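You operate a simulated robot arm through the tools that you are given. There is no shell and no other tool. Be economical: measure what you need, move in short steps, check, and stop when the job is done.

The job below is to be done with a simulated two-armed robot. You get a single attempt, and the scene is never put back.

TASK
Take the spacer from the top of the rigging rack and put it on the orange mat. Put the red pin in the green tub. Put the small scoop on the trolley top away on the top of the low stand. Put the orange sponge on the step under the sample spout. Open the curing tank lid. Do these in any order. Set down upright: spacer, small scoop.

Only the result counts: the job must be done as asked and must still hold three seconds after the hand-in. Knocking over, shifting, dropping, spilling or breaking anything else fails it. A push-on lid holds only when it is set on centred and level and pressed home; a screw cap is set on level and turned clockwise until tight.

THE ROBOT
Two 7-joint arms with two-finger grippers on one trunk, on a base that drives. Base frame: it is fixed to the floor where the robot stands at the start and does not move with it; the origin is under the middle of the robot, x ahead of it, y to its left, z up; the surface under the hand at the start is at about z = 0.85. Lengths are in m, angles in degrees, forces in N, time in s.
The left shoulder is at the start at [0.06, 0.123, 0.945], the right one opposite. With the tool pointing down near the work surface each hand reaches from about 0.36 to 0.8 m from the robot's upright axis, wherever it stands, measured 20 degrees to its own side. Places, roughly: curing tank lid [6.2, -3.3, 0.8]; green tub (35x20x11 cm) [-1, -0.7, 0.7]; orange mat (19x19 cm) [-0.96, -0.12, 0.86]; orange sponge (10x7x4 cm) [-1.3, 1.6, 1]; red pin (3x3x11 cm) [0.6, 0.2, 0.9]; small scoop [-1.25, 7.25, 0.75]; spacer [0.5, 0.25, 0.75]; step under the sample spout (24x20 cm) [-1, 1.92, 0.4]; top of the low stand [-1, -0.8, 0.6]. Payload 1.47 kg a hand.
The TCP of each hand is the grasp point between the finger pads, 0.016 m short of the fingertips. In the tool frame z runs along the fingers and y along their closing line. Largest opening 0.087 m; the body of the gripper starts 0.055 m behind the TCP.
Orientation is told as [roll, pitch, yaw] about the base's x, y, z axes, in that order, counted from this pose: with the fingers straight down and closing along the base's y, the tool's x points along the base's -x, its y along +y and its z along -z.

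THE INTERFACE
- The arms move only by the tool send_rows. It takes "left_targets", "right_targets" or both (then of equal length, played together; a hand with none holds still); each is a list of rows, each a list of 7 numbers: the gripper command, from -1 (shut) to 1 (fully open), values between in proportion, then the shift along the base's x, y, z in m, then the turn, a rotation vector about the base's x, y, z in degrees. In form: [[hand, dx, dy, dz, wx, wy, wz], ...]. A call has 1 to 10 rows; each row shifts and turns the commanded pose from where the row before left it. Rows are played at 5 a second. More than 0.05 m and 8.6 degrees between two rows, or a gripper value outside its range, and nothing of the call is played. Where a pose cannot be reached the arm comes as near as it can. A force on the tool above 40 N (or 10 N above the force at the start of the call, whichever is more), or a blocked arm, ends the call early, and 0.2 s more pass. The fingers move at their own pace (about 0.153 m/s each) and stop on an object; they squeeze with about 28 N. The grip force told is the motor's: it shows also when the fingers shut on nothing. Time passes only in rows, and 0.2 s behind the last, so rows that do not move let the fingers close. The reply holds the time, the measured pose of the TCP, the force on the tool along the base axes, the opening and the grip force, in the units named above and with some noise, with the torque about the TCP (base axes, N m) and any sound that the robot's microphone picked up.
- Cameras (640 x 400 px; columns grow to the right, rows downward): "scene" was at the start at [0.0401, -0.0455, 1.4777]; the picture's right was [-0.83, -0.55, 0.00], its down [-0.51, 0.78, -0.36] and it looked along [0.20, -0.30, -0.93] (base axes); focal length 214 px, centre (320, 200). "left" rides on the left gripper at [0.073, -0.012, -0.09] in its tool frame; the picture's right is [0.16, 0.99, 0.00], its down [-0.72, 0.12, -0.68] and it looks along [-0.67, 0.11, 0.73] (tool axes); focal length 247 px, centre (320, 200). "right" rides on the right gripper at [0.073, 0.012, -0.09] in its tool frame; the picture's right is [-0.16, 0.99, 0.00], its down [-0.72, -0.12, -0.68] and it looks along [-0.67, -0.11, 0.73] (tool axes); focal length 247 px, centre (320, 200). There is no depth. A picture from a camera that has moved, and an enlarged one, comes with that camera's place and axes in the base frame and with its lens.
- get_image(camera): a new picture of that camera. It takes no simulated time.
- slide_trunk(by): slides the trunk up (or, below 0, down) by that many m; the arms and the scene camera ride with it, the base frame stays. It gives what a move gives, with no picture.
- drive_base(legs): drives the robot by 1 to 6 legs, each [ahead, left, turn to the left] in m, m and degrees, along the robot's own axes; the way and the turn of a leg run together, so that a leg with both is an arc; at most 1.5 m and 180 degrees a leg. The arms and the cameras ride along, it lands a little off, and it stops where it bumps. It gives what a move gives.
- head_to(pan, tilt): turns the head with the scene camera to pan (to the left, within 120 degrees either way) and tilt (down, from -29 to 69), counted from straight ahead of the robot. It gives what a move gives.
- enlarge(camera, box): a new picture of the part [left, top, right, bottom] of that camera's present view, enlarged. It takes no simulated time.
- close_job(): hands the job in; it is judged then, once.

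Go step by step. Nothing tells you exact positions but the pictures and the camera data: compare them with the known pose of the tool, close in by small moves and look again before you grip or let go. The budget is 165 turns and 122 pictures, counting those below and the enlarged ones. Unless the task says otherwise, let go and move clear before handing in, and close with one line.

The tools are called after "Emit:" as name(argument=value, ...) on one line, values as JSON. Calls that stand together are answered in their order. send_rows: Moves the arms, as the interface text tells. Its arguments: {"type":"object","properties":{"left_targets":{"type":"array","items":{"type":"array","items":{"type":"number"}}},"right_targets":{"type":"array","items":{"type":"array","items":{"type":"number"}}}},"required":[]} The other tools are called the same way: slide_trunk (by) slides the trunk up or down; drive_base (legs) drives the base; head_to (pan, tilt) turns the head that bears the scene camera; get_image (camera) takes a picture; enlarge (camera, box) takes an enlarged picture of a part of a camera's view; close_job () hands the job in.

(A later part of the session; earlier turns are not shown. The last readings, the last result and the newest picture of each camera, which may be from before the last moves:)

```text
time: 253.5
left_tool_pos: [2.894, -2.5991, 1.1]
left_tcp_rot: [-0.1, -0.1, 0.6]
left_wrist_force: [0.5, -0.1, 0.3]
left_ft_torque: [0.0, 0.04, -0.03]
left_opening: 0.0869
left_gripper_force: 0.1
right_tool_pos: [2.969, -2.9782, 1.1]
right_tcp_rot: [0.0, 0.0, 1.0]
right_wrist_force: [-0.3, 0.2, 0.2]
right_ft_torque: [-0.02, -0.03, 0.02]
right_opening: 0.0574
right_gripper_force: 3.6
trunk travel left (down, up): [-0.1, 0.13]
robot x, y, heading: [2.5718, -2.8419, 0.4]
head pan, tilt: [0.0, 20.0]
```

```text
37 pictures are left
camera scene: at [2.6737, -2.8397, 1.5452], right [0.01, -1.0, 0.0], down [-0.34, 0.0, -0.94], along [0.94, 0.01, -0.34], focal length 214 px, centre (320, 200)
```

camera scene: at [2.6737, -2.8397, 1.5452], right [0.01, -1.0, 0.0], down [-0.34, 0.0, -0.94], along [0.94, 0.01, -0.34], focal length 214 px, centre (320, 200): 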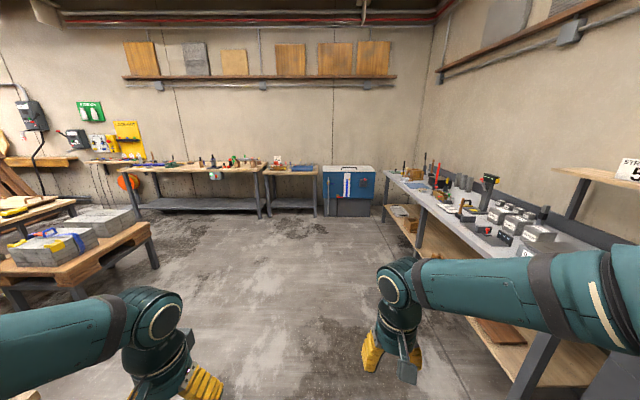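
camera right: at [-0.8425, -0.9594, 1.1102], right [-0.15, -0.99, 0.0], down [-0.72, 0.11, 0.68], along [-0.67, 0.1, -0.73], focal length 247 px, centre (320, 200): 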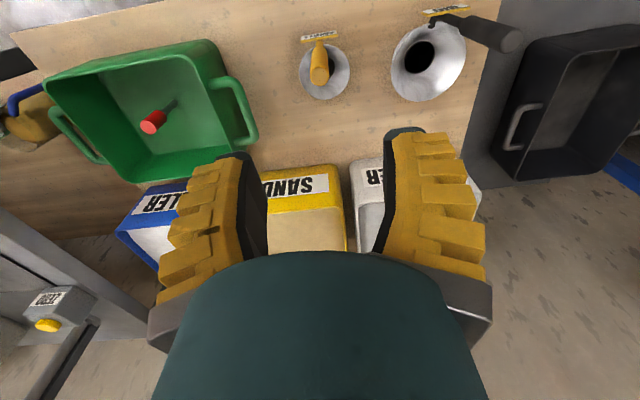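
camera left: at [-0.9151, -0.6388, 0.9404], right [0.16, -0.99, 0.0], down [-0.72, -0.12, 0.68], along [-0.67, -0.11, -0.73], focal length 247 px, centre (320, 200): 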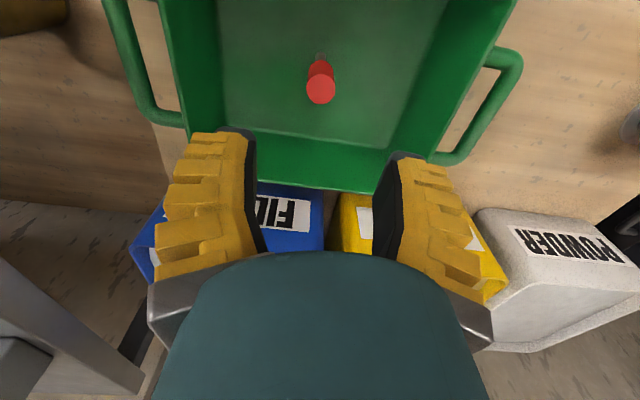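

The blue tank stands ahead. I drive 2.2 m closer and look.

Emit:
drive_base(legs=[[1.2, -0.15, 0], [1.0, 0, 0]])

Emit:
head_to(pan=-5, tilt=35)

Emit:
get_image(camera="scene")

Emit:
enlarge(camera="scene", box=[240, 80, 460, 240])

```text
time: 264.5
left_tool_pos: [5.1118, -2.706, 1.1005]
left_tcp_rot: [0.1, 0.0, 1.3]
left_wrist_force: [0.0, 0.1, 0.4]
left_ft_torque: [0.03, 0.01, -0.04]
left_opening: 0.0871
left_gripper_force: 0.1
right_tool_pos: [5.1882, -3.0854, 1.0985]
right_tcp_rot: [0.0, 0.0, 1.8]
right_wrist_force: [-0.4, -0.8, 0.6]
right_ft_torque: [-0.04, 0.01, 0.0]
right_opening: 0.0572
right_gripper_force: 3.6
trunk travel left (down, up): [-0.1, 0.13]
robot x, y, heading: [4.792, -2.9535, 1.4]
head pan, tilt: [0.0, 20.0]
```

```text
time: 265.3
left_tool_pos: [5.1102, -2.7052, 1.1004]
left_tcp_rot: [0.0, 0.0, 1.3]
left_wrist_force: [0.2, 0.1, -0.2]
left_ft_torque: [-0.01, 0.0, -0.01]
left_opening: 0.0869
left_gripper_force: 0.1
right_tool_pos: [5.1863, -3.0852, 1.0979]
right_tcp_rot: [0.0, 0.0, 1.8]
right_wrist_force: [0.1, -0.2, -0.5]
right_ft_torque: [-0.05, 0.01, 0.03]
right_opening: 0.0574
right_gripper_force: 3.8
trunk travel left (down, up): [-0.1, 0.13]
robot x, y, heading: [4.7906, -2.9569, 1.1]
head pan, tilt: [-5.0, 35.0]
```

```text
36 pictures are left
camera scene: at [4.8869, -2.9587, 1.5215], right [-0.06, -1.0, 0.0], down [-0.57, 0.04, -0.82], along [0.82, -0.05, -0.57], focal length 214 px, centre (320, 200)
```

scene: 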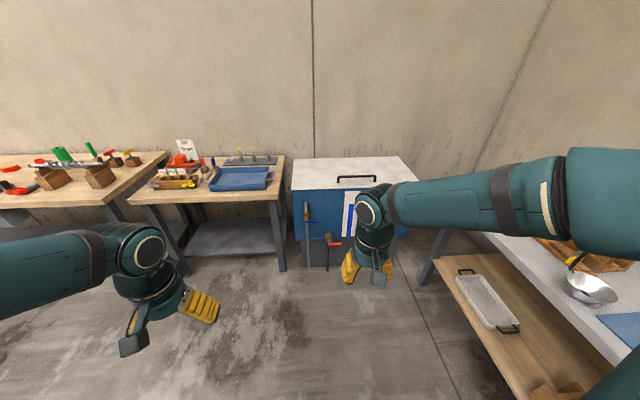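

```text
2.50 times, centred on (350, 160) of scene
camera zoom: at [4.8869, -2.9587, 1.5215], right [-0.06, -1.0, 0.0], down [-0.57, 0.04, -0.82], along [0.82, -0.05, -0.57], focal length 536 px, centre (245, 300)
```

zoom: 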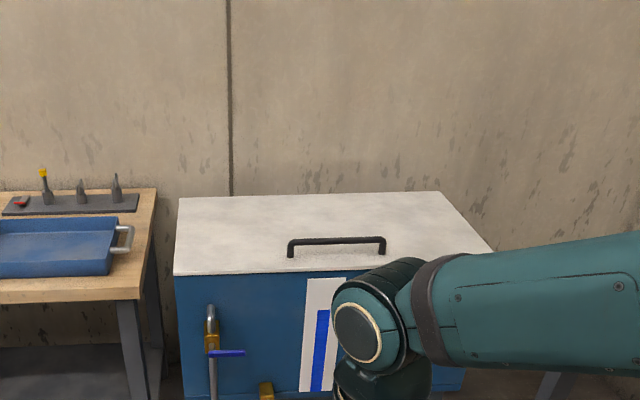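

The tank has a white lid with a bar handle near its front edge, around (6.03, -3.25, 0.88). I drive up to x ≈ 5.5, y ≈ -3.1 and look from closer.

Emit:
drive_base(legs=[[0.68, -0.16, -1.2]])

Emit:
slide_trunk(by=0.12)

Emit:
head_to(pan=-5, tilt=50)

Emit:
get_image(camera="scene")

Emit:
get_image(camera="right")

```text
time: 269.1
left_tool_pos: [5.8016, -2.8641, 1.1007]
left_tcp_rot: [0.0, 0.0, 0.4]
left_wrist_force: [0.7, -0.6, -0.7]
left_ft_torque: [0.03, -0.01, 0.02]
left_opening: 0.0871
left_gripper_force: 0.2
right_tool_pos: [5.8712, -3.2446, 1.0982]
right_tcp_rot: [0.0, 0.0, 0.6]
right_wrist_force: [0.1, 0.8, -0.2]
right_ft_torque: [-0.01, 0.02, -0.02]
right_opening: 0.0573
right_gripper_force: 3.5
trunk travel left (down, up): [-0.1, 0.13]
robot x, y, heading: [5.4769, -3.105, 0.3]
head pan, tilt: [-5.0, 35.0]
```

```text
time: 270.6
left_tool_pos: [5.8013, -2.8639, 1.2204]
left_tcp_rot: [-0.1, 0.0, 0.3]
left_wrist_force: [-0.3, -0.7, -0.3]
left_ft_torque: [0.02, -0.01, -0.02]
left_opening: 0.0871
left_gripper_force: 0.1
right_tool_pos: [5.8715, -3.2437, 1.2185]
right_tcp_rot: [0.0, 0.0, 0.7]
right_wrist_force: [-1.0, -1.0, -0.1]
right_ft_torque: [0.05, -0.01, 0.03]
right_opening: 0.0574
right_gripper_force: 3.7
trunk travel left (down, up): [-0.22, 0.01]
robot x, y, heading: [5.4771, -3.1088, 0.2]
head pan, tilt: [-5.0, 35.0]
```

```text
time: 271.4
left_tool_pos: [5.8004, -2.8624, 1.2197]
left_tcp_rot: [0.0, 0.0, 0.4]
left_wrist_force: [0.0, -0.5, -0.4]
left_ft_torque: [0.0, 0.0, 0.0]
left_opening: 0.0872
left_gripper_force: 0.0
right_tool_pos: [5.8721, -3.2452, 1.2187]
right_tcp_rot: [0.0, 0.0, 0.7]
right_wrist_force: [-0.1, -0.3, 0.3]
right_ft_torque: [0.01, 0.02, 0.01]
right_opening: 0.0578
right_gripper_force: 4.1
trunk travel left (down, up): [-0.22, 0.01]
robot x, y, heading: [5.4719, -3.1037, 0.2]
head pan, tilt: [-5.0, 50.0]
```

```text
34 pictures are left
camera scene: at [5.5621, -3.1117, 1.6197], right [-0.08, -1.0, 0.0], down [-0.76, 0.06, -0.64], along [0.64, -0.05, -0.77], focal length 214 px, centre (320, 200)
```

scene: 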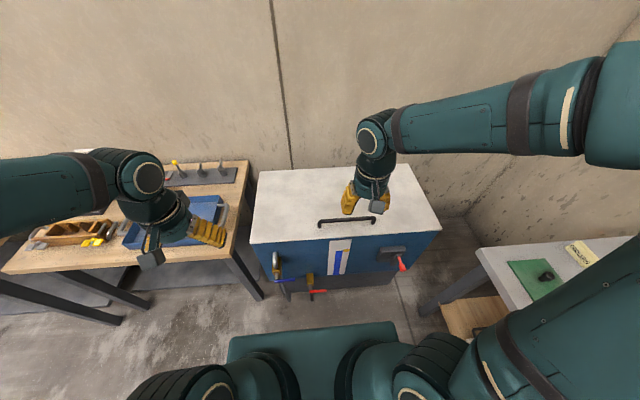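

```text
33 pictures are left
camera right: at [5.7999, -3.2338, 1.3093], right [0.15, 0.99, 0.0], down [0.73, -0.11, 0.68], along [0.67, -0.1, -0.73], focal length 247 px, centre (320, 200)
```

right: 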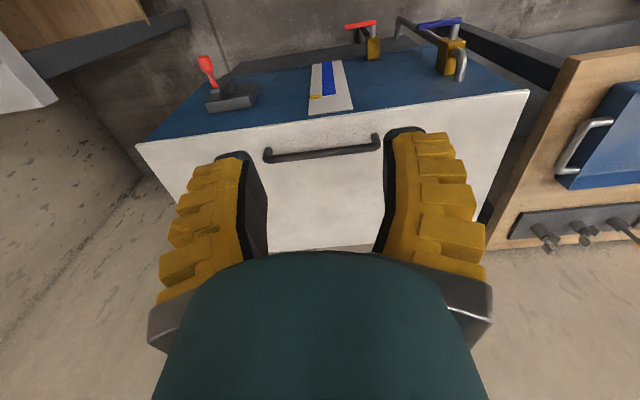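

There is a bracket with a red lever on the tank's front, possibly a latch. I enlarge it.

Emit:
enlarge(camera="scene", box=[350, 215, 450, 295])

Emit:
enlarge(camera="right", box=[120, 0, 480, 240])

```text
5.00 times, centred on (400, 255) of scene
camera zoom: at [5.5621, -3.1117, 1.6197], right [-0.08, -1.0, 0.0], down [-0.76, 0.06, -0.64], along [0.64, -0.05, -0.77], focal length 1072 px, centre (-80, -75)
```

zoom: 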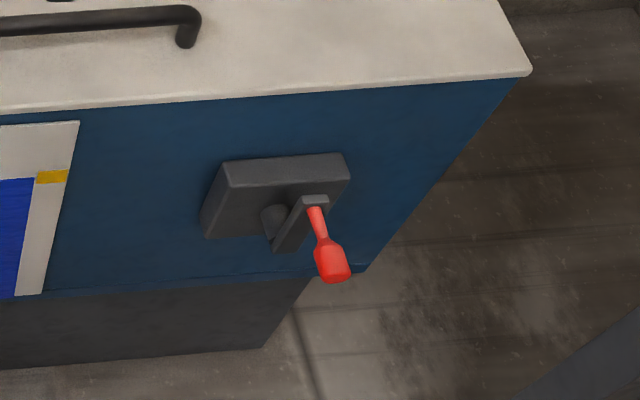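

```text
1.67 times, centred on (300, 120) of right
camera zoom: at [5.7999, -3.2338, 1.3093], right [0.15, 0.99, 0.0], down [0.73, -0.11, 0.68], along [0.67, -0.1, -0.73], focal length 412 px, centre (353, 333)
```

zoom: 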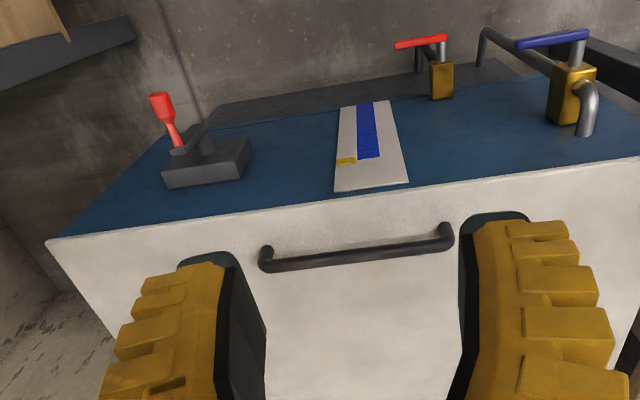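

It is a hand crank on a box; the lid also has a bar handle on top. I'll try lifting by the handle first: turn the right hand 90° and come above the bar at about (6.055, -3.265).

Emit:
send_rows(right_targets=[[1, 0.018, -0.002, 0, 0, 0, 8.5], [1, 0.018, -0.002, 0, 0, 0, 8.5], [1, 0.018, -0.002, 0, 0, 0, 8.5], [1, 0.018, -0.002, 0, 0, 0, 8.5], [1, 0.018, -0.002, 0, 0, 0, 8.5], [1, 0.018, -0.002, -0.02, 0, 0, 8.5], [1, 0.018, -0.002, -0.02, 0, 0, 8.5], [1, 0.018, -0.002, -0.03, 0, 0, 8.5], [1, 0.018, -0.002, -0.03, 0, 0, 8.5], [1, 0.018, -0.002, -0.04, 0, 0, 8.5]])

Emit:
send_rows(right_targets=[[1, 0.003, 0, -0.03, 0, 0, 4.5], [1, 0, 0, -0.03, 0, 0, 0], [1, 0, 0, 0, 0, 0, 0]])

Emit:
get_image(camera="right")

Emit:
enlarge(camera="scene", box=[280, 140, 460, 275])

```text
time: 273.6
left_tool_pos: [5.8032, -2.8645, 1.2192]
left_tcp_rot: [0.0, 0.1, 0.3]
left_wrist_force: [0.1, -0.6, 0.4]
left_ft_torque: [0.02, 0.02, 0.04]
left_opening: 0.0871
left_gripper_force: 0.1
right_tool_pos: [6.0548, -3.2656, 1.0771]
right_tcp_rot: [0.2, 0.0, 85.9]
right_wrist_force: [0.4, -0.7, 0.7]
right_ft_torque: [0.0, -0.01, 0.0]
right_opening: 0.0869
right_gripper_force: 0.1
trunk travel left (down, up): [-0.22, 0.01]
robot x, y, heading: [5.4772, -3.1078, 0.4]
head pan, tilt: [-5.0, 50.0]
```

```text
time: 274.4
left_tool_pos: [5.8016, -2.8633, 1.2217]
left_tcp_rot: [0.0, 0.0, 0.3]
left_wrist_force: [0.5, 1.0, -0.6]
left_ft_torque: [0.0, -0.04, 0.04]
left_opening: 0.0872
left_gripper_force: 0.0
right_tool_pos: [6.0552, -3.2661, 1.018]
right_tcp_rot: [0.0, 0.1, 90.2]
right_wrist_force: [0.3, 0.0, 0.5]
right_ft_torque: [0.01, -0.01, -0.02]
right_opening: 0.087
right_gripper_force: 0.0
trunk travel left (down, up): [-0.22, 0.01]
robot x, y, heading: [5.4724, -3.1085, 0.6]
head pan, tilt: [-5.0, 50.0]
```

```text
30 pictures are left
camera right: at [6.0453, -3.3393, 1.1082], right [-0.99, 0.15, 0.0], down [0.11, 0.72, 0.68], along [0.1, 0.67, -0.73], focal length 247 px, centre (320, 200)
```

right: 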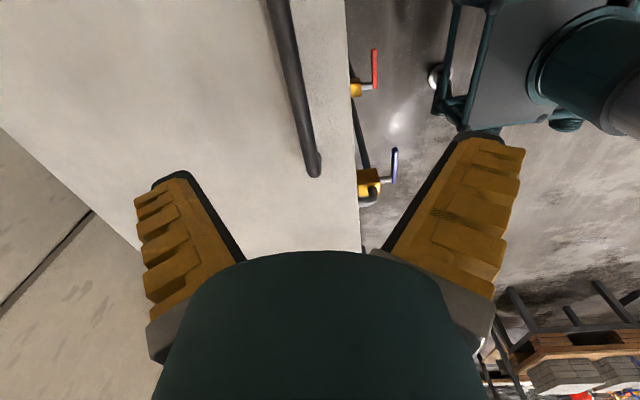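

```text
2.96 times, centred on (370, 208) of scene
camera zoom: at [5.5621, -3.1117, 1.6197], right [-0.08, -1.0, 0.0], down [-0.76, 0.06, -0.64], along [0.64, -0.05, -0.77], focal length 636 px, centre (172, 178)
```

zoom: 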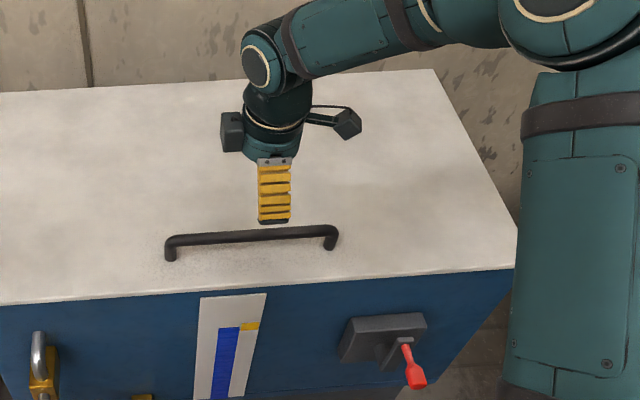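

The bar is at about x 6.078, z 0.86. I shift forward 2.3 cm and lower most of the way.

Emit:
send_rows(right_targets=[[1, 0.023, 0, -0.02, 0, 0, 0], [1, 0, 0, -0.03, 0, 0, 0], [1, 0, 0, -0.03, 0, 0, 0], [1, 0, 0, -0.03, 0, 0, 0], [1, 0, 0, 0, 0, 0, 0]])

Emit:
get_image(camera="right")

```text
time: 275.6
left_tool_pos: [5.8007, -2.8631, 1.2204]
left_tcp_rot: [0.0, -0.1, 0.3]
left_wrist_force: [-0.7, 0.6, 0.3]
left_ft_torque: [0.0, -0.02, -0.02]
left_opening: 0.087
left_gripper_force: 0.0
right_tool_pos: [6.0769, -3.2655, 0.9091]
right_tcp_rot: [0.0, 0.0, 90.3]
right_wrist_force: [0.4, 1.0, 0.6]
right_ft_torque: [0.01, -0.03, -0.02]
right_opening: 0.0871
right_gripper_force: 0.1
trunk travel left (down, up): [-0.22, 0.01]
robot x, y, heading: [5.4765, -3.1053, -0.1]
head pan, tilt: [-5.0, 50.0]
```

```text
28 pictures are left
camera right: at [6.0675, -3.3385, 0.9987], right [-0.99, 0.15, 0.0], down [0.11, 0.72, 0.68], along [0.11, 0.67, -0.73], focal length 247 px, centre (320, 200)
```

right: 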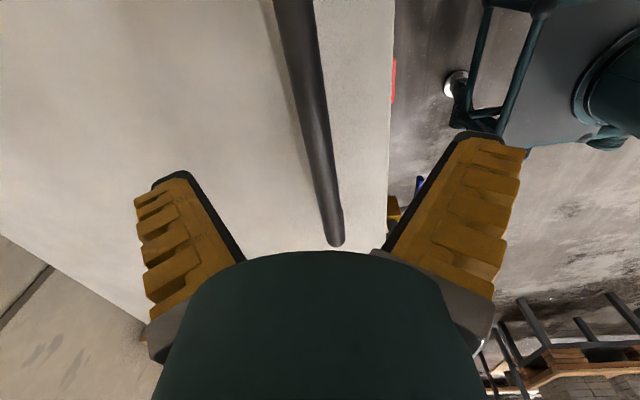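

The bar is centred between the pads. I lower the last 4.5 cm and close.

Emit:
send_rows(right_targets=[[1, 0, 0, -0.02, 0, 0, 0], [1, 0, 0, -0.015, 0, 0, 0], [1, 0, 0, -0.01, 0, 0, 0], [1, 0, 0, 0, 0, 0, 0], [-1, 0, 0, 0, 0, 0, 0], [-1, 0, 0, 0, 0, 0, 0], [-1, 0, 0, 0, 0, 0, 0]])

Emit:
get_image(camera="right")

```text
time: 277.2
left_tool_pos: [5.8017, -2.8635, 1.2223]
left_tcp_rot: [0.0, 0.0, 0.4]
left_wrist_force: [-0.1, 0.5, -0.2]
left_ft_torque: [0.02, 0.01, 0.02]
left_opening: 0.0871
left_gripper_force: 0.0
right_tool_pos: [6.0797, -3.2657, 0.8656]
right_tcp_rot: [-0.2, 0.0, 90.2]
right_wrist_force: [8.4, -1.5, 10.0]
right_ft_torque: [0.09, -0.07, -0.09]
right_opening: 0.0113
right_gripper_force: 29.7
trunk travel left (down, up): [-0.22, 0.01]
robot x, y, heading: [5.4763, -3.1038, 0.1]
head pan, tilt: [-5.0, 50.0]
```

```text
27 pictures are left
camera right: at [6.0689, -3.3382, 0.9553], right [-0.99, 0.15, 0.0], down [0.11, 0.72, 0.68], along [0.11, 0.67, -0.73], focal length 247 px, centre (320, 200)
```

right: 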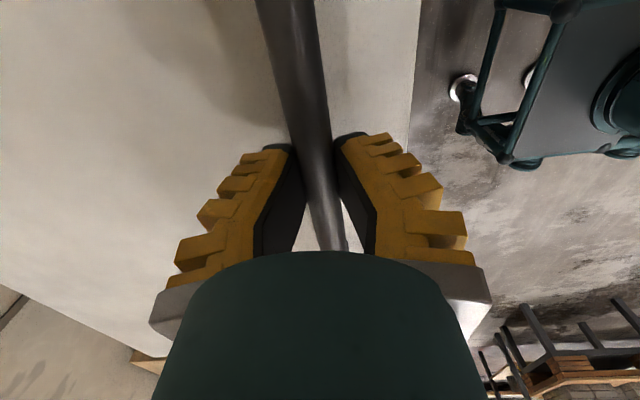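

The bar is gripped. I test a small lift and read the forces.

Emit:
send_rows(right_targets=[[-1, 0, 0, 0.008, 0, 0, 0], [-1, 0, 0, 0.008, 0, 0, 0], [-1, 0, 0, 0.008, 0, 0, 0]])

Emit:
enlarge(camera="scene", box=[230, 140, 460, 312])

```text
time: 278.0
left_tool_pos: [5.802, -2.8647, 1.2205]
left_tcp_rot: [0.0, 0.0, 0.3]
left_wrist_force: [0.1, -0.7, -0.4]
left_ft_torque: [-0.03, 0.02, -0.02]
left_opening: 0.087
left_gripper_force: 0.1
right_tool_pos: [6.0765, -3.2649, 0.8868]
right_tcp_rot: [0.2, 0.0, 90.3]
right_wrist_force: [-0.1, 1.1, 0.7]
right_ft_torque: [0.02, -0.02, 0.02]
right_opening: 0.0
right_gripper_force: 27.8
trunk travel left (down, up): [-0.22, 0.01]
robot x, y, heading: [5.4752, -3.1057, 0.1]
head pan, tilt: [-5.0, 50.0]
```

```text
2.33 times, centred on (345, 226) of scene
camera zoom: at [5.5629, -3.1119, 1.6196], right [-0.08, -1.0, 0.0], down [-0.76, 0.06, -0.64], along [0.64, -0.05, -0.77], focal length 499 px, centre (262, 140)
```

zoom: 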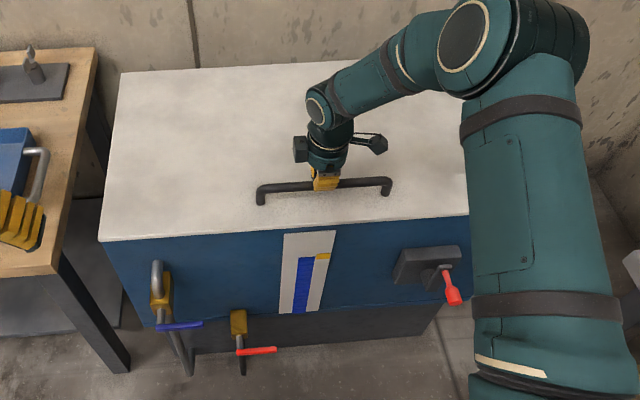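

The fingers slipped off the bar, gripped too high. I raise, open, go lower until near the lid and try again.

Emit:
send_rows(right_targets=[[-1, 0, 0, 0.03, 0, 0, 0], [1, 0, 0, 0, 0, 0, 0], [1, 0, 0, 0, 0, 0, 0], [1, 0, 0, -0.025, 0, 0, 0], [1, 0, 0, -0.025, 0, 0, 0], [1, 0, 0, -0.012, 0, 0, 0], [1, 0, 0, -0.006, 0, 0, 0], [1, 0, 0, 0, 0, 0, 0]])

Emit:
enlarge(camera="scene", box=[290, 170, 390, 250])

```text
time: 279.8
left_tool_pos: [5.8021, -2.8637, 1.2201]
left_tcp_rot: [0.1, 0.0, 0.3]
left_wrist_force: [-0.4, 0.5, 0.0]
left_ft_torque: [0.01, 0.01, 0.01]
left_opening: 0.0871
left_gripper_force: 0.0
right_tool_pos: [6.0784, -3.2644, 0.8501]
right_tcp_rot: [0.1, 0.0, 90.2]
right_wrist_force: [0.5, 0.2, -0.1]
right_ft_torque: [0.0, -0.01, 0.01]
right_opening: 0.0872
right_gripper_force: 0.1
trunk travel left (down, up): [-0.22, 0.01]
robot x, y, heading: [5.4764, -3.1056, 0.2]
head pan, tilt: [-5.0, 50.0]
```

```text
5.00 times, centred on (340, 210) of scene
camera zoom: at [5.5621, -3.1117, 1.6197], right [-0.08, -1.0, 0.0], down [-0.76, 0.06, -0.64], along [0.64, -0.05, -0.77], focal length 1072 px, centre (220, 150)
```

zoom: 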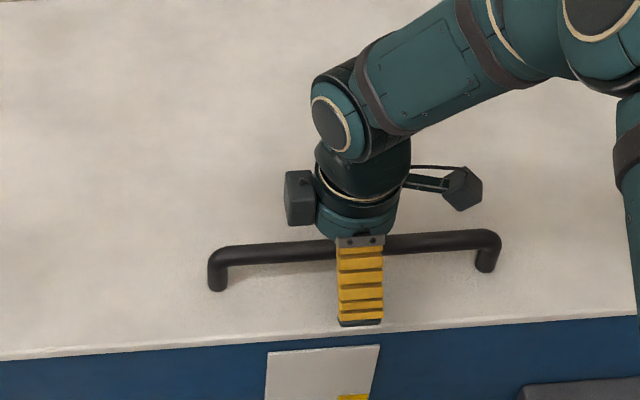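

Now at z 0.85. I go 8 mm lower, close, and check the opening.

Emit:
send_rows(right_targets=[[1, 0, 0, -0.005, 0, 0, 0], [1, 0, 0, -0.003, 0, 0, 0], [-1, 0, 0, 0, 0, 0, 0], [-1, 0, 0, 0, 0, 0, 0], [-1, 0, 0, 0, 0, 0, 0], [-1, 0, 0, 0, 0, 0, 0]])

```text
time: 281.2
left_tool_pos: [5.8013, -2.8638, 1.2189]
left_tcp_rot: [-0.1, 0.1, 0.3]
left_wrist_force: [1.4, -0.5, -0.2]
left_ft_torque: [0.02, 0.0, -0.03]
left_opening: 0.087
left_gripper_force: 0.2
right_tool_pos: [6.0795, -3.2637, 0.8426]
right_tcp_rot: [-0.1, 0.0, 90.2]
right_wrist_force: [8.3, 0.2, -6.4]
right_ft_torque: [0.0, 0.09, -0.05]
right_opening: 0.0059
right_gripper_force: 29.3
trunk travel left (down, up): [-0.22, 0.01]
robot x, y, heading: [5.4801, -3.1067, 0.4]
head pan, tilt: [-5.0, 50.0]
```

Grip is now slightly below the bar's centre, which should hold. I test the lift again.

Emit:
send_rows(right_targets=[[-1, 0, 0, 0.005, 0, 0, 0], [-1, 0, 0, 0.007, 0, 0, 0], [-1, 0, 0, 0.008, 0, 0, 0], [-1, 0, 0, 0, 0, 0, 0]])

Emit:
enlarge(camera="scene", box=[230, 140, 460, 312])

```text
time: 282.2
left_tool_pos: [5.8051, -2.8635, 1.2198]
left_tcp_rot: [0.0, 0.2, 0.4]
left_wrist_force: [0.1, 0.1, -0.6]
left_ft_torque: [-0.02, 0.01, 0.01]
left_opening: 0.087
left_gripper_force: 0.0
right_tool_pos: [6.081, -3.2646, 0.8607]
right_tcp_rot: [0.1, 0.0, 90.2]
right_wrist_force: [27.4, 2.8, -20.6]
right_ft_torque: [-0.01, 0.48, -0.08]
right_opening: 0.0008
right_gripper_force: 29.8
trunk travel left (down, up): [-0.22, 0.01]
robot x, y, heading: [5.477, -3.1087, 0.4]
head pan, tilt: [-5.0, 50.0]
```

```text
2.33 times, centred on (345, 226) of scene
camera zoom: at [5.5676, -3.1118, 1.6193], right [-0.08, -1.0, 0.0], down [-0.77, 0.06, -0.64], along [0.64, -0.05, -0.77], focal length 499 px, centre (262, 140)
```

zoom: 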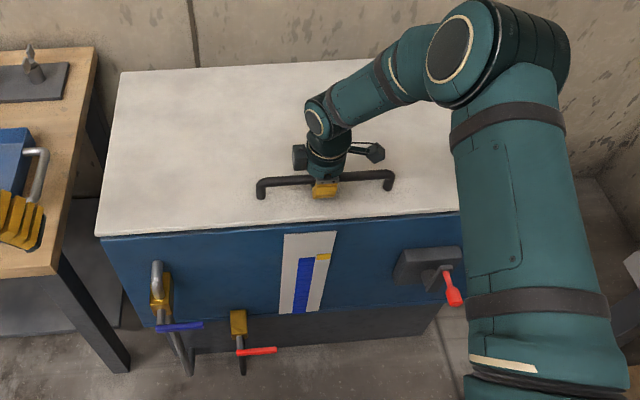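

The lid is rising: the fingers are hooked closed beneath the bar. I follow the arc about the rear hinge (x ≈ 6.46, z ≈ 0.80) up to about 20°.

Emit:
send_rows(right_targets=[[-1, 0.007, 0, 0.015, 0, 0, 0], [-1, 0.006, 0, 0.02, 0, 0, 0], [-1, 0.007, 0, 0.022, 0, 0, 0], [-1, 0.009, 0, 0.022, 0, 0, 0], [-1, 0.01, 0, 0.022, 0, 0, 0]])

Emit:
get_image(camera="scene")

```text
time: 283.4
left_tool_pos: [5.8004, -2.8636, 1.22]
left_tcp_rot: [0.0, 0.0, 0.3]
left_wrist_force: [0.1, -0.2, -0.4]
left_ft_torque: [0.01, 0.03, -0.03]
left_opening: 0.0871
left_gripper_force: 0.0
right_tool_pos: [6.1165, -3.2647, 0.9636]
right_tcp_rot: [0.1, 0.1, 90.2]
right_wrist_force: [-11.2, -0.4, -10.3]
right_ft_torque: [-0.17, -0.06, -0.03]
right_opening: 0.006
right_gripper_force: 30.2
trunk travel left (down, up): [-0.22, 0.01]
robot x, y, heading: [5.4759, -3.1039, 0.2]
head pan, tilt: [-5.0, 50.0]
```

```text
23 pictures are left
camera scene: at [5.5617, -3.1119, 1.6198], right [-0.08, -1.0, 0.0], down [-0.76, 0.06, -0.64], along [0.64, -0.05, -0.77], focal length 214 px, centre (320, 200)
```

scene: 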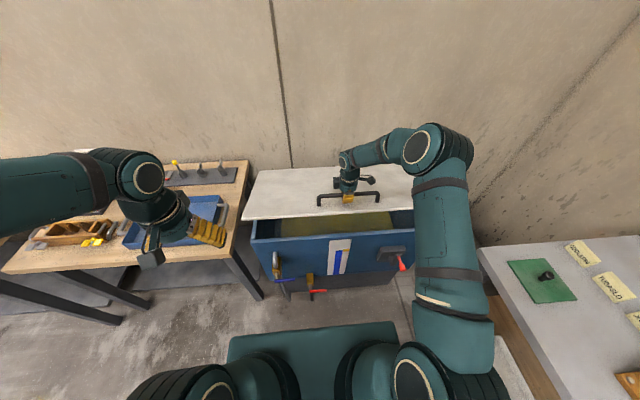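

The lid is open about 18°. I continue along the arc to about 40°.

Emit:
send_rows(right_targets=[[-1, 0.005, 0, 0.02, 0, 0, 0], [-1, 0.01, 0, 0.022, 0, 0, 0], [-1, 0.013, 0, 0.022, 0, 0, 0], [-1, 0.015, 0, 0.02, 0, 0, 0], [-1, 0.016, 0, 0.019, 0, 0, 0]])

Emit:
get_image(camera="scene")

```text
time: 284.2
left_tool_pos: [5.807, -2.8633, 1.2197]
left_tcp_rot: [0.0, 0.2, 0.3]
left_wrist_force: [0.6, -0.4, -0.6]
left_ft_torque: [-0.02, 0.02, 0.03]
left_opening: 0.087
left_gripper_force: 0.0
right_tool_pos: [6.1469, -3.2653, 1.0171]
right_tcp_rot: [-0.1, -0.1, 90.0]
right_wrist_force: [24.4, 0.8, -17.6]
right_ft_torque: [0.12, 0.41, -0.11]
right_opening: 0.0011
right_gripper_force: 29.5
trunk travel left (down, up): [-0.22, 0.01]
robot x, y, heading: [5.4736, -3.1088, 0.4]
head pan, tilt: [-5.0, 50.0]
stopped in row 3 (right hand): the force on the tool passed its limit at 43 N (the readings are from after the stop); the commanded pose is now the measured one
```

```text
22 pictures are left
camera scene: at [5.5683, -3.1117, 1.6195], right [-0.08, -1.0, 0.0], down [-0.77, 0.06, -0.64], along [0.64, -0.05, -0.77], focal length 214 px, centre (320, 200)
```

scene: 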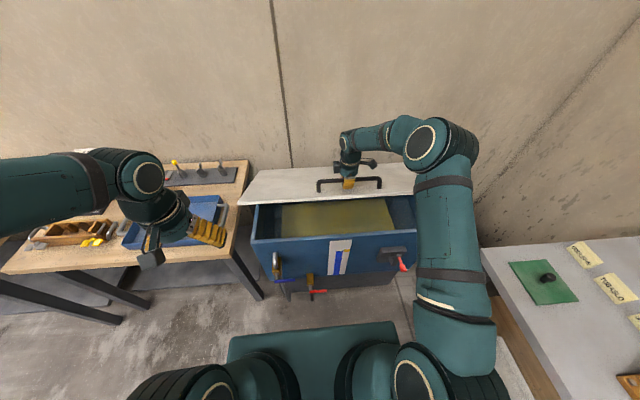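

The lid is near 27°; the force peak came from the bar shifting in the fingers. I continue with smaller steps.

Emit:
send_rows(right_targets=[[-1, 0.008, 0, 0.004, 0, 0, 0], [-1, 0.007, 0, 0.011, 0, 0, 0], [-1, 0.007, 0, 0.011, 0, 0, 0], [-1, 0.007, 0, 0.011, 0, 0, 0], [-1, 0.008, 0, 0.01, 0, 0, 0], [-1, 0.008, 0, 0.01, 0, 0, 0]])

```text
time: 285.6
left_tool_pos: [5.8046, -2.864, 1.22]
left_tcp_rot: [0.0, 0.2, 0.3]
left_wrist_force: [1.5, 1.0, 0.2]
left_ft_torque: [-0.01, -0.03, 0.01]
left_opening: 0.087
left_gripper_force: 0.2
right_tool_pos: [6.1883, -3.2649, 1.0677]
right_tcp_rot: [0.1, 0.1, 90.0]
right_wrist_force: [17.6, -0.7, -17.9]
right_ft_torque: [0.31, 0.29, -0.34]
right_opening: 0.0061
right_gripper_force: 30.0
trunk travel left (down, up): [-0.22, 0.01]
robot x, y, heading: [5.4766, -3.1063, 0.4]
head pan, tilt: [-5.0, 50.0]
stopped in row 6 (right hand): the force on the tool passed its limit at 41 N (the readings are from after the stop); the commanded pose is now the measured one
```

The lid stands at about 38° and the right arm nears its reach. I bring the closed left hand, turned to point forward, toward the gap so that it can push the lid from beneath.

Emit:
send_rows(left_targets=[[-1, 0.019, -0.015, -0.02, 0, -8, 0], [-1, 0.019, -0.015, -0.02, 0, -8, 0], [-1, 0.019, -0.015, -0.021, 0, -8, 0], [-1, 0.019, -0.015, -0.021, 0, -8, 0], [-1, 0.019, -0.015, -0.021, 0, -8, 0], [-1, 0.019, -0.015, -0.021, 0, -8, 0], [-1, 0.019, -0.015, -0.022, 0, -8, 0], [-1, 0.019, -0.015, -0.022, 0, -8, 0], [-1, 0.019, -0.015, -0.022, 0, -8, 0]])

Emit:
get_image(camera="scene")

```text
time: 287.6
left_tool_pos: [5.9989, -2.9903, 1.0505]
left_tcp_rot: [-3.7, -64.8, 4.9]
left_wrist_force: [0.1, 0.2, -0.3]
left_ft_torque: [0.0, -0.01, 0.02]
left_opening: 0.0
left_gripper_force: 27.8
left hand out of reach, approached as far as the arm can: row 4, 5, 6, 9
right_tool_pos: [6.188, -3.2665, 1.0673]
right_tcp_rot: [0.2, 0.1, 90.1]
right_wrist_force: [16.5, 4.4, -17.2]
right_ft_torque: [0.43, 0.25, -0.13]
right_opening: 0.006
right_gripper_force: 29.7
trunk travel left (down, up): [-0.22, 0.01]
robot x, y, heading: [5.4759, -3.1058, 0.2]
head pan, tilt: [-5.0, 50.0]
stopped in row 9 (right hand): the force on the tool passed its limit at 46 N (the readings are from after the stop); the commanded pose is now the measured one
```

```text
21 pictures are left
camera scene: at [5.567, -3.1123, 1.6197], right [-0.08, -1.0, 0.0], down [-0.77, 0.06, -0.64], along [0.64, -0.05, -0.77], focal length 214 px, centre (320, 200)
```

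scene: 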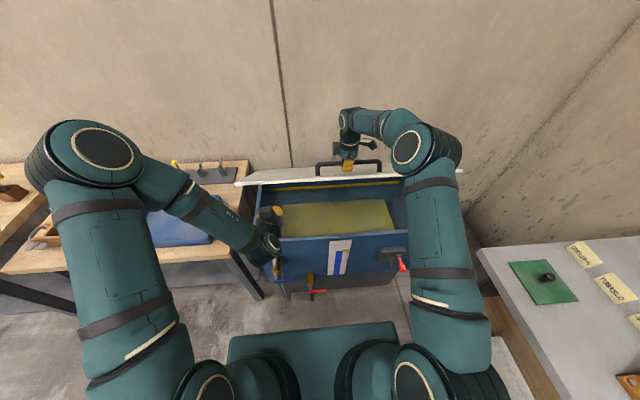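

The left hand is positioned in front of the gap. I lower it a little and slide it in under the lid.

Emit:
send_rows(left_targets=[[-1, 0, -0.004, -0.03, 0, 0, 0], [-1, 0.005, -0.004, -0.03, 0, 0, 0], [-1, 0.015, -0.004, -0.025, 0, -3, 0], [-1, 0.035, -0.004, 0, 0, -3, 0], [-1, 0.035, -0.004, 0, 0, -3, 0], [-1, 0.035, 0, 0, 0, -3, 0], [-1, 0.035, 0, 0, 0, -3, 0]])

Emit:
get_image(camera="scene")

```text
time: 289.2
left_tool_pos: [6.1562, -3.0464, 0.9749]
left_tcp_rot: [-9.3, -79.5, 10.7]
left_wrist_force: [1.0, -0.7, 1.6]
left_ft_torque: [0.02, 0.01, -0.03]
left_opening: 0.0
left_gripper_force: 28.0
left hand out of reach, approached as far as the arm can: row 1, 2, 3, 4, 5, 6, 7
right_tool_pos: [6.1888, -3.2659, 1.0673]
right_tcp_rot: [0.3, 0.2, 90.2]
right_wrist_force: [14.9, 7.0, -28.3]
right_ft_torque: [-0.03, 0.28, 0.09]
right_opening: 0.006
right_gripper_force: 29.7
trunk travel left (down, up): [-0.22, 0.01]
robot x, y, heading: [5.4793, -3.1085, 0.4]
head pan, tilt: [-5.0, 50.0]
```

```text
20 pictures are left
camera scene: at [5.568, -3.1114, 1.6193], right [-0.08, -1.0, 0.0], down [-0.77, 0.06, -0.64], along [0.64, -0.05, -0.77], focal length 214 px, centre (320, 200)
```

scene: 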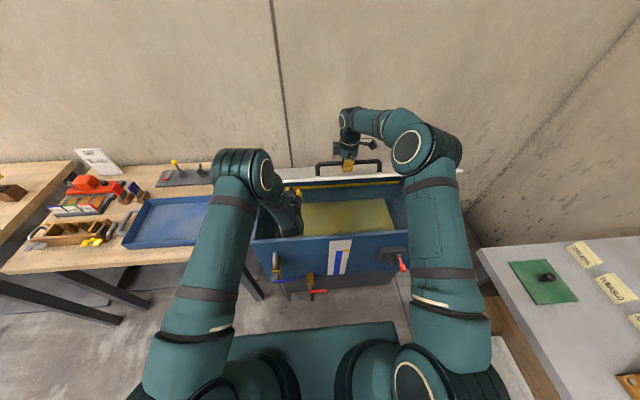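

The left hand is under the lid. I raise it to make contact with the underside.

Emit:
send_rows(left_targets=[[-1, 0, 0, 0.012, 0, 0, 0], [-1, 0, 0, 0.012, 0, 0, 0], [-1, 0, 0, 0.012, 0, 0, 0], [-1, 0, 0, 0.01, 0, 0, 0]])

Emit:
get_image(camera="left")

```text
time: 290.2
left_tool_pos: [6.1527, -3.0461, 1.0161]
left_tcp_rot: [-9.5, -78.9, 10.3]
left_wrist_force: [0.2, -2.5, -24.2]
left_ft_torque: [0.53, 0.45, -0.06]
left_opening: 0.0001
left_gripper_force: 28.8
right_tool_pos: [6.19, -3.267, 1.0694]
right_tcp_rot: [0.0, 0.2, 90.1]
right_wrist_force: [17.1, 7.0, -13.1]
right_ft_torque: [-0.22, 0.27, 0.12]
right_opening: 0.0063
right_gripper_force: 29.8
trunk travel left (down, up): [-0.22, 0.01]
robot x, y, heading: [5.4761, -3.1081, 0.3]
head pan, tilt: [-5.0, 50.0]
```

```text
19 pictures are left
camera left: at [6.054, -3.0613, 0.9617], right [-0.05, 0.98, -0.19], down [-0.53, 0.13, 0.84], along [0.85, 0.14, 0.52], focal length 247 px, centre (320, 200)
```

left: 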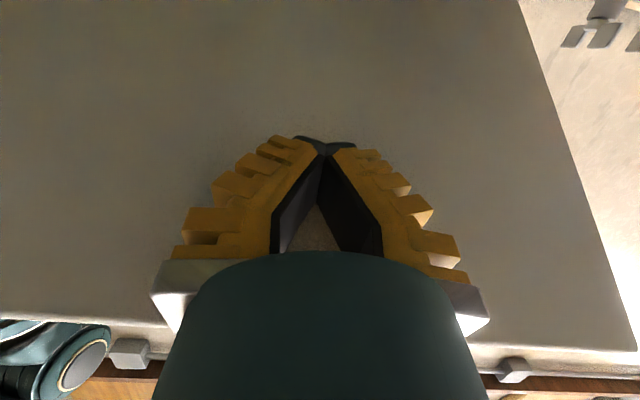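

The left hand now bears on the underside. I move both hands along the arc together.

Emit:
send_rows(left_targets=[[-1, 0.006, 0, 0.009, 0, 0, 0], [-1, 0.006, 0, 0.009, 0, 0, 0], [-1, 0.007, 0, 0.009, 0, 0, 0], [-1, 0.007, 0, 0.009, 0, 0, 0]], right_targets=[[-1, 0.009, 0, 0.009, 0, 0, 0], [-1, 0.009, 0, 0.009, 0, 0, 0], [-1, 0.009, 0, 0.009, 0, 0, 0], [-1, 0.009, 0, 0.009, 0, 0, 0]])

```text
time: 291.2
left_tool_pos: [6.1837, -3.0453, 1.0537]
left_tcp_rot: [-10.0, -79.1, 10.9]
left_wrist_force: [-4.7, 0.9, -27.6]
left_ft_torque: [0.55, 0.37, -0.06]
left_opening: 0.0
left_gripper_force: 28.1
right_tool_pos: [6.2273, -3.2668, 1.1017]
right_tcp_rot: [0.2, 0.3, 90.0]
right_wrist_force: [22.9, 1.6, -18.1]
right_ft_torque: [-0.05, 0.4, 0.03]
right_opening: 0.0005
right_gripper_force: 29.5
trunk travel left (down, up): [-0.22, 0.01]
robot x, y, heading: [5.4738, -3.1073, 0.4]
head pan, tilt: [-5.0, 50.0]
```

Both are moving well; the lid is at about 46°. I continue, tilting the right hand forward slightly to gain reach.

Emit:
send_rows(left_targets=[[-1, 0.009, 0, 0.009, 0, 0, 0], [-1, 0.009, 0, 0.009, 0, 0, 0], [-1, 0.009, 0, 0.009, 0, 0, 0], [-1, 0.009, 0, 0.008, 0, 0, 0]], right_targets=[[-1, 0.01, 0, 0.007, 0, -4, 0], [-1, 0.01, 0, 0.007, 0, -4, 0], [-1, 0.01, 0, 0.007, 0, -4, 0], [-1, 0.01, 0, 0.007, 0, -4, 0]])

Emit:
get_image(camera="scene")

```text
time: 291.6
left_tool_pos: [6.1864, -3.0442, 1.0592]
left_tcp_rot: [-8.9, -78.9, 9.8]
left_wrist_force: [-6.8, 1.0, -6.0]
left_ft_torque: [0.12, 0.02, -0.11]
left_opening: 0.0
left_gripper_force: 28.3
right_tool_pos: [6.233, -3.2657, 1.1048]
right_tcp_rot: [-2.7, 0.2, 90.1]
right_wrist_force: [22.3, 1.2, -18.9]
right_ft_torque: [0.08, 0.38, -0.06]
right_opening: 0.0002
right_gripper_force: 29.3
trunk travel left (down, up): [-0.22, 0.01]
robot x, y, heading: [5.4754, -3.1126, 0.5]
head pan, tilt: [-5.0, 50.0]
stopped in row 1 (right hand): the force on the tool passed its limit at 43 N (the readings are from after the stop); the commanded pose is now the measured one
```

```text
18 pictures are left
camera scene: at [5.5686, -3.1121, 1.6196], right [-0.08, -1.0, 0.0], down [-0.77, 0.06, -0.64], along [0.64, -0.05, -0.77], focal length 214 px, centre (320, 200)
```

scene: 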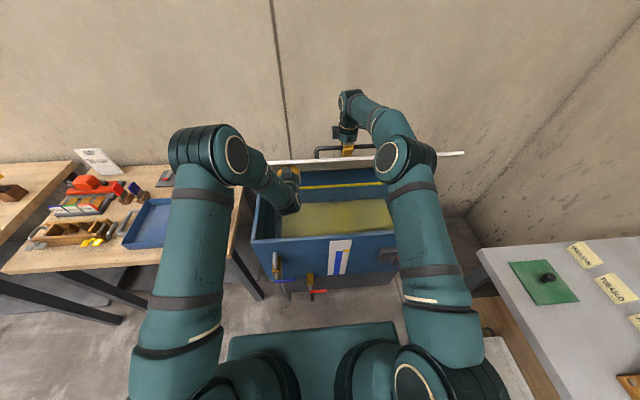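

Tilting the right hand loads it, so I let the left hand take the lid first.

Emit:
send_rows(left_targets=[[-1, 0.004, 0, 0.009, 0, 0, 0], [-1, 0.005, 0, 0.009, 0, 0, 0]])

```text
time: 292.1
left_tool_pos: [6.1897, -3.0464, 1.0624]
left_tcp_rot: [-6.8, -77.6, 7.5]
left_wrist_force: [-8.8, 1.8, -10.2]
left_ft_torque: [0.21, 0.08, -0.17]
left_opening: 0.0
left_gripper_force: 28.0
right_tool_pos: [6.2345, -3.2658, 1.1071]
right_tcp_rot: [-3.2, 0.0, 90.1]
right_wrist_force: [25.6, 1.8, -17.8]
right_ft_torque: [0.08, 0.51, -0.07]
right_opening: 0.0024
right_gripper_force: 29.9
trunk travel left (down, up): [-0.22, 0.01]
robot x, y, heading: [5.4824, -3.1023, 0.2]
head pan, tilt: [-5.0, 50.0]
stopped in row 2 (left hand): the force on the tool passed its limit at 44 N (the readings are from after the stop); the commanded pose is now the measured one
```

The right hook is now holding the lid back. I open the right fingers, watching whether the left hand carries the lid.

Emit:
send_rows(right_targets=[[-0.5, 0, 0, 0, 0, 0, 0], [0, 0, 0, 0, 0, 0, 0], [0.1, 0, 0, 0, 0, 0, 0]])

Emit:
get_image(camera="right")

```text
time: 292.9
left_tool_pos: [6.1873, -3.0436, 1.0653]
left_tcp_rot: [-7.4, -77.8, 8.1]
left_wrist_force: [-16.2, 2.8, -20.1]
left_ft_torque: [0.34, 0.09, -0.24]
left_opening: 0.006
left_gripper_force: 27.3
right_tool_pos: [6.2323, -3.2659, 1.1118]
right_tcp_rot: [-3.6, 0.3, 90.0]
right_wrist_force: [25.1, -3.3, 10.0]
right_ft_torque: [-0.01, -0.07, 0.02]
right_opening: 0.0397
right_gripper_force: 0.1
trunk travel left (down, up): [-0.22, 0.01]
robot x, y, heading: [5.4767, -3.1081, 0.2]
head pan, tilt: [-5.0, 50.0]
```

```text
17 pictures are left
camera right: at [6.2172, -3.3396, 1.2021], right [-0.99, 0.16, -0.06], down [0.07, 0.73, 0.68], along [0.15, 0.67, -0.73], focal length 247 px, centre (320, 200)
```

right: 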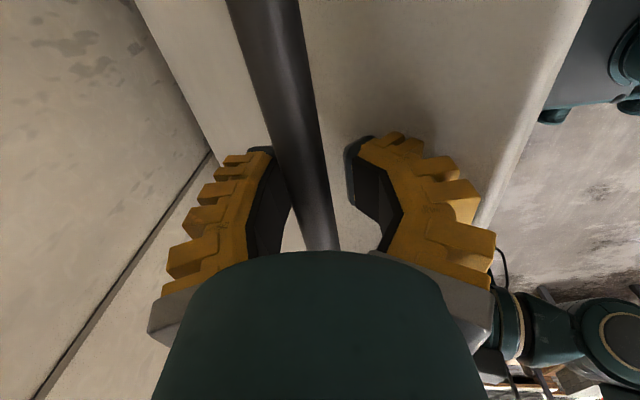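

The left hand carries the lid. I lift the right hand straight up out of the handle.

Emit:
send_rows(right_targets=[[0.1, 0.004, 0, 0.012, 0, 0, 0], [0.1, 0, 0, 0.02, 0, 0, 0], [0.1, 0, 0, 0.025, 0, 0, 0], [0.1, 0, 0, 0.025, 0, 0, 0]])

Emit:
get_image(camera="scene")

```text
time: 293.9
left_tool_pos: [6.1872, -3.0447, 1.0699]
left_tcp_rot: [-8.1, -78.3, 8.8]
left_wrist_force: [-4.1, 0.2, -13.8]
left_ft_torque: [0.26, 0.17, -0.1]
left_opening: 0.0002
left_gripper_force: 28.0
right_tool_pos: [6.234, -3.2652, 1.193]
right_tcp_rot: [-3.3, 0.2, 90.1]
right_wrist_force: [-0.6, 0.4, 1.0]
right_ft_torque: [-0.01, 0.02, 0.0]
right_opening: 0.0534
right_gripper_force: 3.0
trunk travel left (down, up): [-0.22, 0.01]
robot x, y, heading: [5.4773, -3.1096, 0.4]
head pan, tilt: [-5.0, 50.0]
```

```text
16 pictures are left
camera scene: at [5.564, -3.1108, 1.6196], right [-0.08, -1.0, 0.0], down [-0.76, 0.06, -0.64], along [0.64, -0.05, -0.77], focal length 214 px, centre (320, 200)
```

scene: 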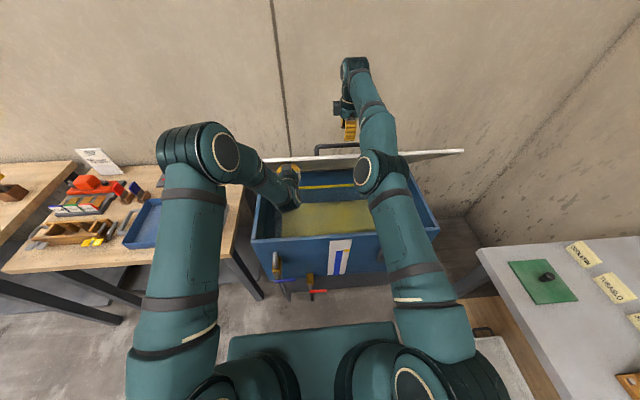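

The left hand holds the lid with only 14 N. I take the right hand up and back out of the lid's way.

Emit:
send_rows(right_targets=[[0.1, -0.01, 0, 0.03, 0, 0, 0], [0.1, -0.02, 0, 0.03, 0, 0, 0], [0.1, -0.04, 0, 0.02, 0, 0, 0], [0.1, -0.045, 0, 0, 0, 0, 0], [0.1, -0.045, 0, 0, 0, 0, 0], [0.1, -0.045, -0.01, 0, 0, 0, 0], [0.1, -0.045, -0.02, 0, 0, 0, 0], [0.1, -0.045, -0.02, 0, 0, 0, 0]])

Emit:
send_rows(left_targets=[[-1, 0.009, 0, 0.008, 0, 0, 0], [-1, 0.009, 0, 0.008, 0, 0, 0], [-1, 0.009, 0, 0.008, 0, 0, 0], [-1, 0.009, 0, 0.007, 0, 0, 0], [-1, 0.009, 0, 0.006, 0, 0, 0]])

Emit:
get_image(camera="scene")

```text
time: 295.7
left_tool_pos: [6.1848, -3.045, 1.0697]
left_tcp_rot: [-7.8, -78.4, 8.6]
left_wrist_force: [-4.3, -0.6, -0.1]
left_ft_torque: [-0.01, 0.0, -0.09]
left_opening: 0.0
left_gripper_force: 28.7
right_tool_pos: [5.9363, -3.3167, 1.2724]
right_tcp_rot: [-3.6, 0.2, 90.1]
right_wrist_force: [-0.2, -0.4, 0.0]
right_ft_torque: [-0.02, -0.05, 0.03]
right_opening: 0.0533
right_gripper_force: 4.0
trunk travel left (down, up): [-0.22, 0.01]
robot x, y, heading: [5.4767, -3.1077, 0.4]
head pan, tilt: [-5.0, 50.0]
```

```text
time: 296.9
left_tool_pos: [6.2317, -3.0452, 1.1067]
left_tcp_rot: [-7.9, -78.3, 8.8]
left_wrist_force: [-9.9, 0.7, -8.6]
left_ft_torque: [0.17, 0.0, -0.21]
left_opening: 0.0
left_gripper_force: 27.2
right_tool_pos: [5.937, -3.3159, 1.2715]
right_tcp_rot: [-3.3, 0.2, 90.1]
right_wrist_force: [-0.5, -0.1, -0.3]
right_ft_torque: [0.03, 0.0, -0.02]
right_opening: 0.0535
right_gripper_force: 3.6
trunk travel left (down, up): [-0.22, 0.01]
robot x, y, heading: [5.4786, -3.1051, 0.1]
head pan, tilt: [-5.0, 50.0]
```

```text
15 pictures are left
camera scene: at [5.5624, -3.1113, 1.6197], right [-0.08, -1.0, 0.0], down [-0.76, 0.06, -0.64], along [0.64, -0.05, -0.77], focal length 214 px, centre (320, 200)
```

scene: 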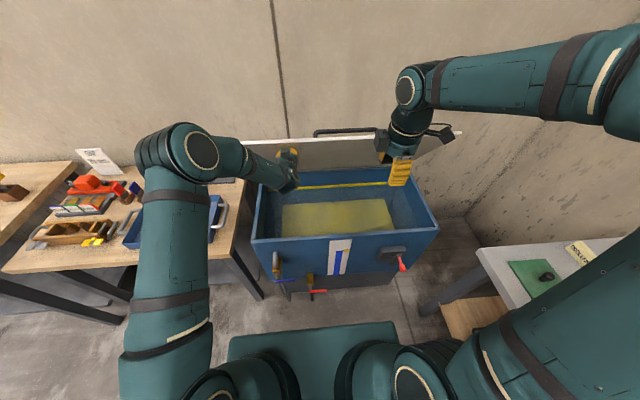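

The lid is near 57° and moves easily. I keep pushing it back.

Emit:
send_rows(left_targets=[[-1, 0.012, 0, 0.006, 0, 0, 0], [-1, 0.012, 0, 0.005, 0, 0, 0], [-1, 0.012, 0, 0.004, 0, 0, 0], [-1, 0.013, 0, 0.002, 0, 0, 0], [-1, 0.014, 0, 0, 0, 0, 0], [-1, 0.014, 0, 0, 0, 0, 0], [-1, 0.014, 0, 0, 0, 0, 0], [-1, 0.014, 0, 0, 0, 0, 0]])

Emit:
get_image(camera="scene")

```text
time: 298.7
left_tool_pos: [6.3353, -3.0455, 1.1248]
left_tcp_rot: [-7.7, -78.2, 8.6]
left_wrist_force: [-18.7, -0.3, 8.4]
left_ft_torque: [-0.12, -0.4, -0.17]
left_opening: 0.006
left_gripper_force: 27.1
right_tool_pos: [5.9371, -3.3157, 1.2715]
right_tcp_rot: [-3.5, 0.1, 90.0]
right_wrist_force: [1.0, -0.1, -1.1]
right_ft_torque: [-0.01, 0.01, 0.02]
right_opening: 0.0534
right_gripper_force: 4.1
trunk travel left (down, up): [-0.22, 0.01]
robot x, y, heading: [5.4769, -3.1086, 0.7]
head pan, tilt: [-5.0, 50.0]
```

```text
14 pictures are left
camera scene: at [5.5606, -3.1117, 1.6198], right [-0.08, -1.0, 0.0], down [-0.76, 0.06, -0.64], along [0.64, -0.05, -0.77], focal length 214 px, centre (320, 200)
```

scene: 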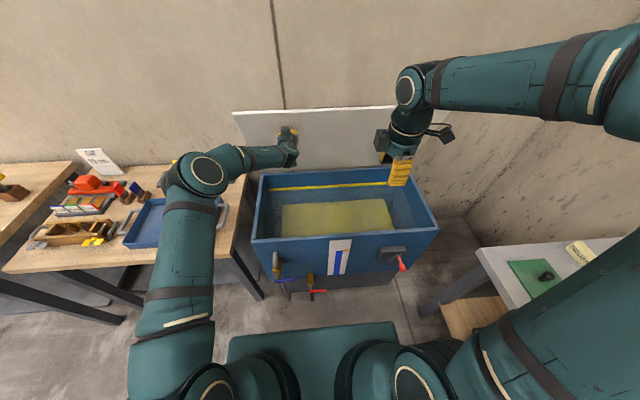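

The lid is around 75°. I push further.

Emit:
send_rows(left_targets=[[-1, 0.014, 0, 0, 0, 0, 0], [-1, 0.014, 0, 0, 0, 0, 0], [-1, 0.014, 0, -0.002, 0, 0, 0], [-1, 0.014, 0, -0.003, 0, 0, 0], [-1, 0.014, 0, -0.004, 0, 0, 0], [-1, 0.014, 0, -0.004, 0, 0, 0]])

Emit:
get_image(camera="scene")

```text
time: 300.1
left_tool_pos: [6.4128, -3.0459, 1.1103]
left_tcp_rot: [-7.6, -78.1, 8.2]
left_wrist_force: [-8.0, 0.4, 2.5]
left_ft_torque: [-0.01, -0.1, -0.1]
left_opening: 0.0059
left_gripper_force: 27.8
left hand out of reach, approached as far as the arm can: row 6
right_tool_pos: [5.9375, -3.3171, 1.2725]
right_tcp_rot: [-3.4, 0.2, 90.2]
right_wrist_force: [-0.2, 0.9, -0.4]
right_ft_torque: [0.01, 0.01, -0.01]
right_opening: 0.0535
right_gripper_force: 4.0
trunk travel left (down, up): [-0.22, 0.01]
robot x, y, heading: [5.4782, -3.1124, 0.2]
head pan, tilt: [-5.0, 50.0]
```

```text
13 pictures are left
camera scene: at [5.5615, -3.1111, 1.6197], right [-0.08, -1.0, 0.0], down [-0.76, 0.06, -0.64], along [0.64, -0.05, -0.77], focal length 214 px, centre (320, 200)
```

scene: 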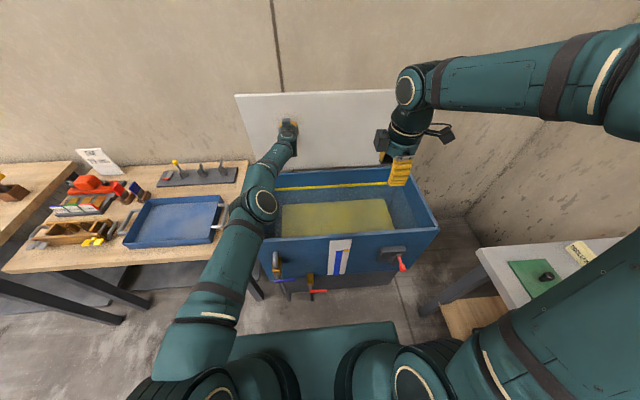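

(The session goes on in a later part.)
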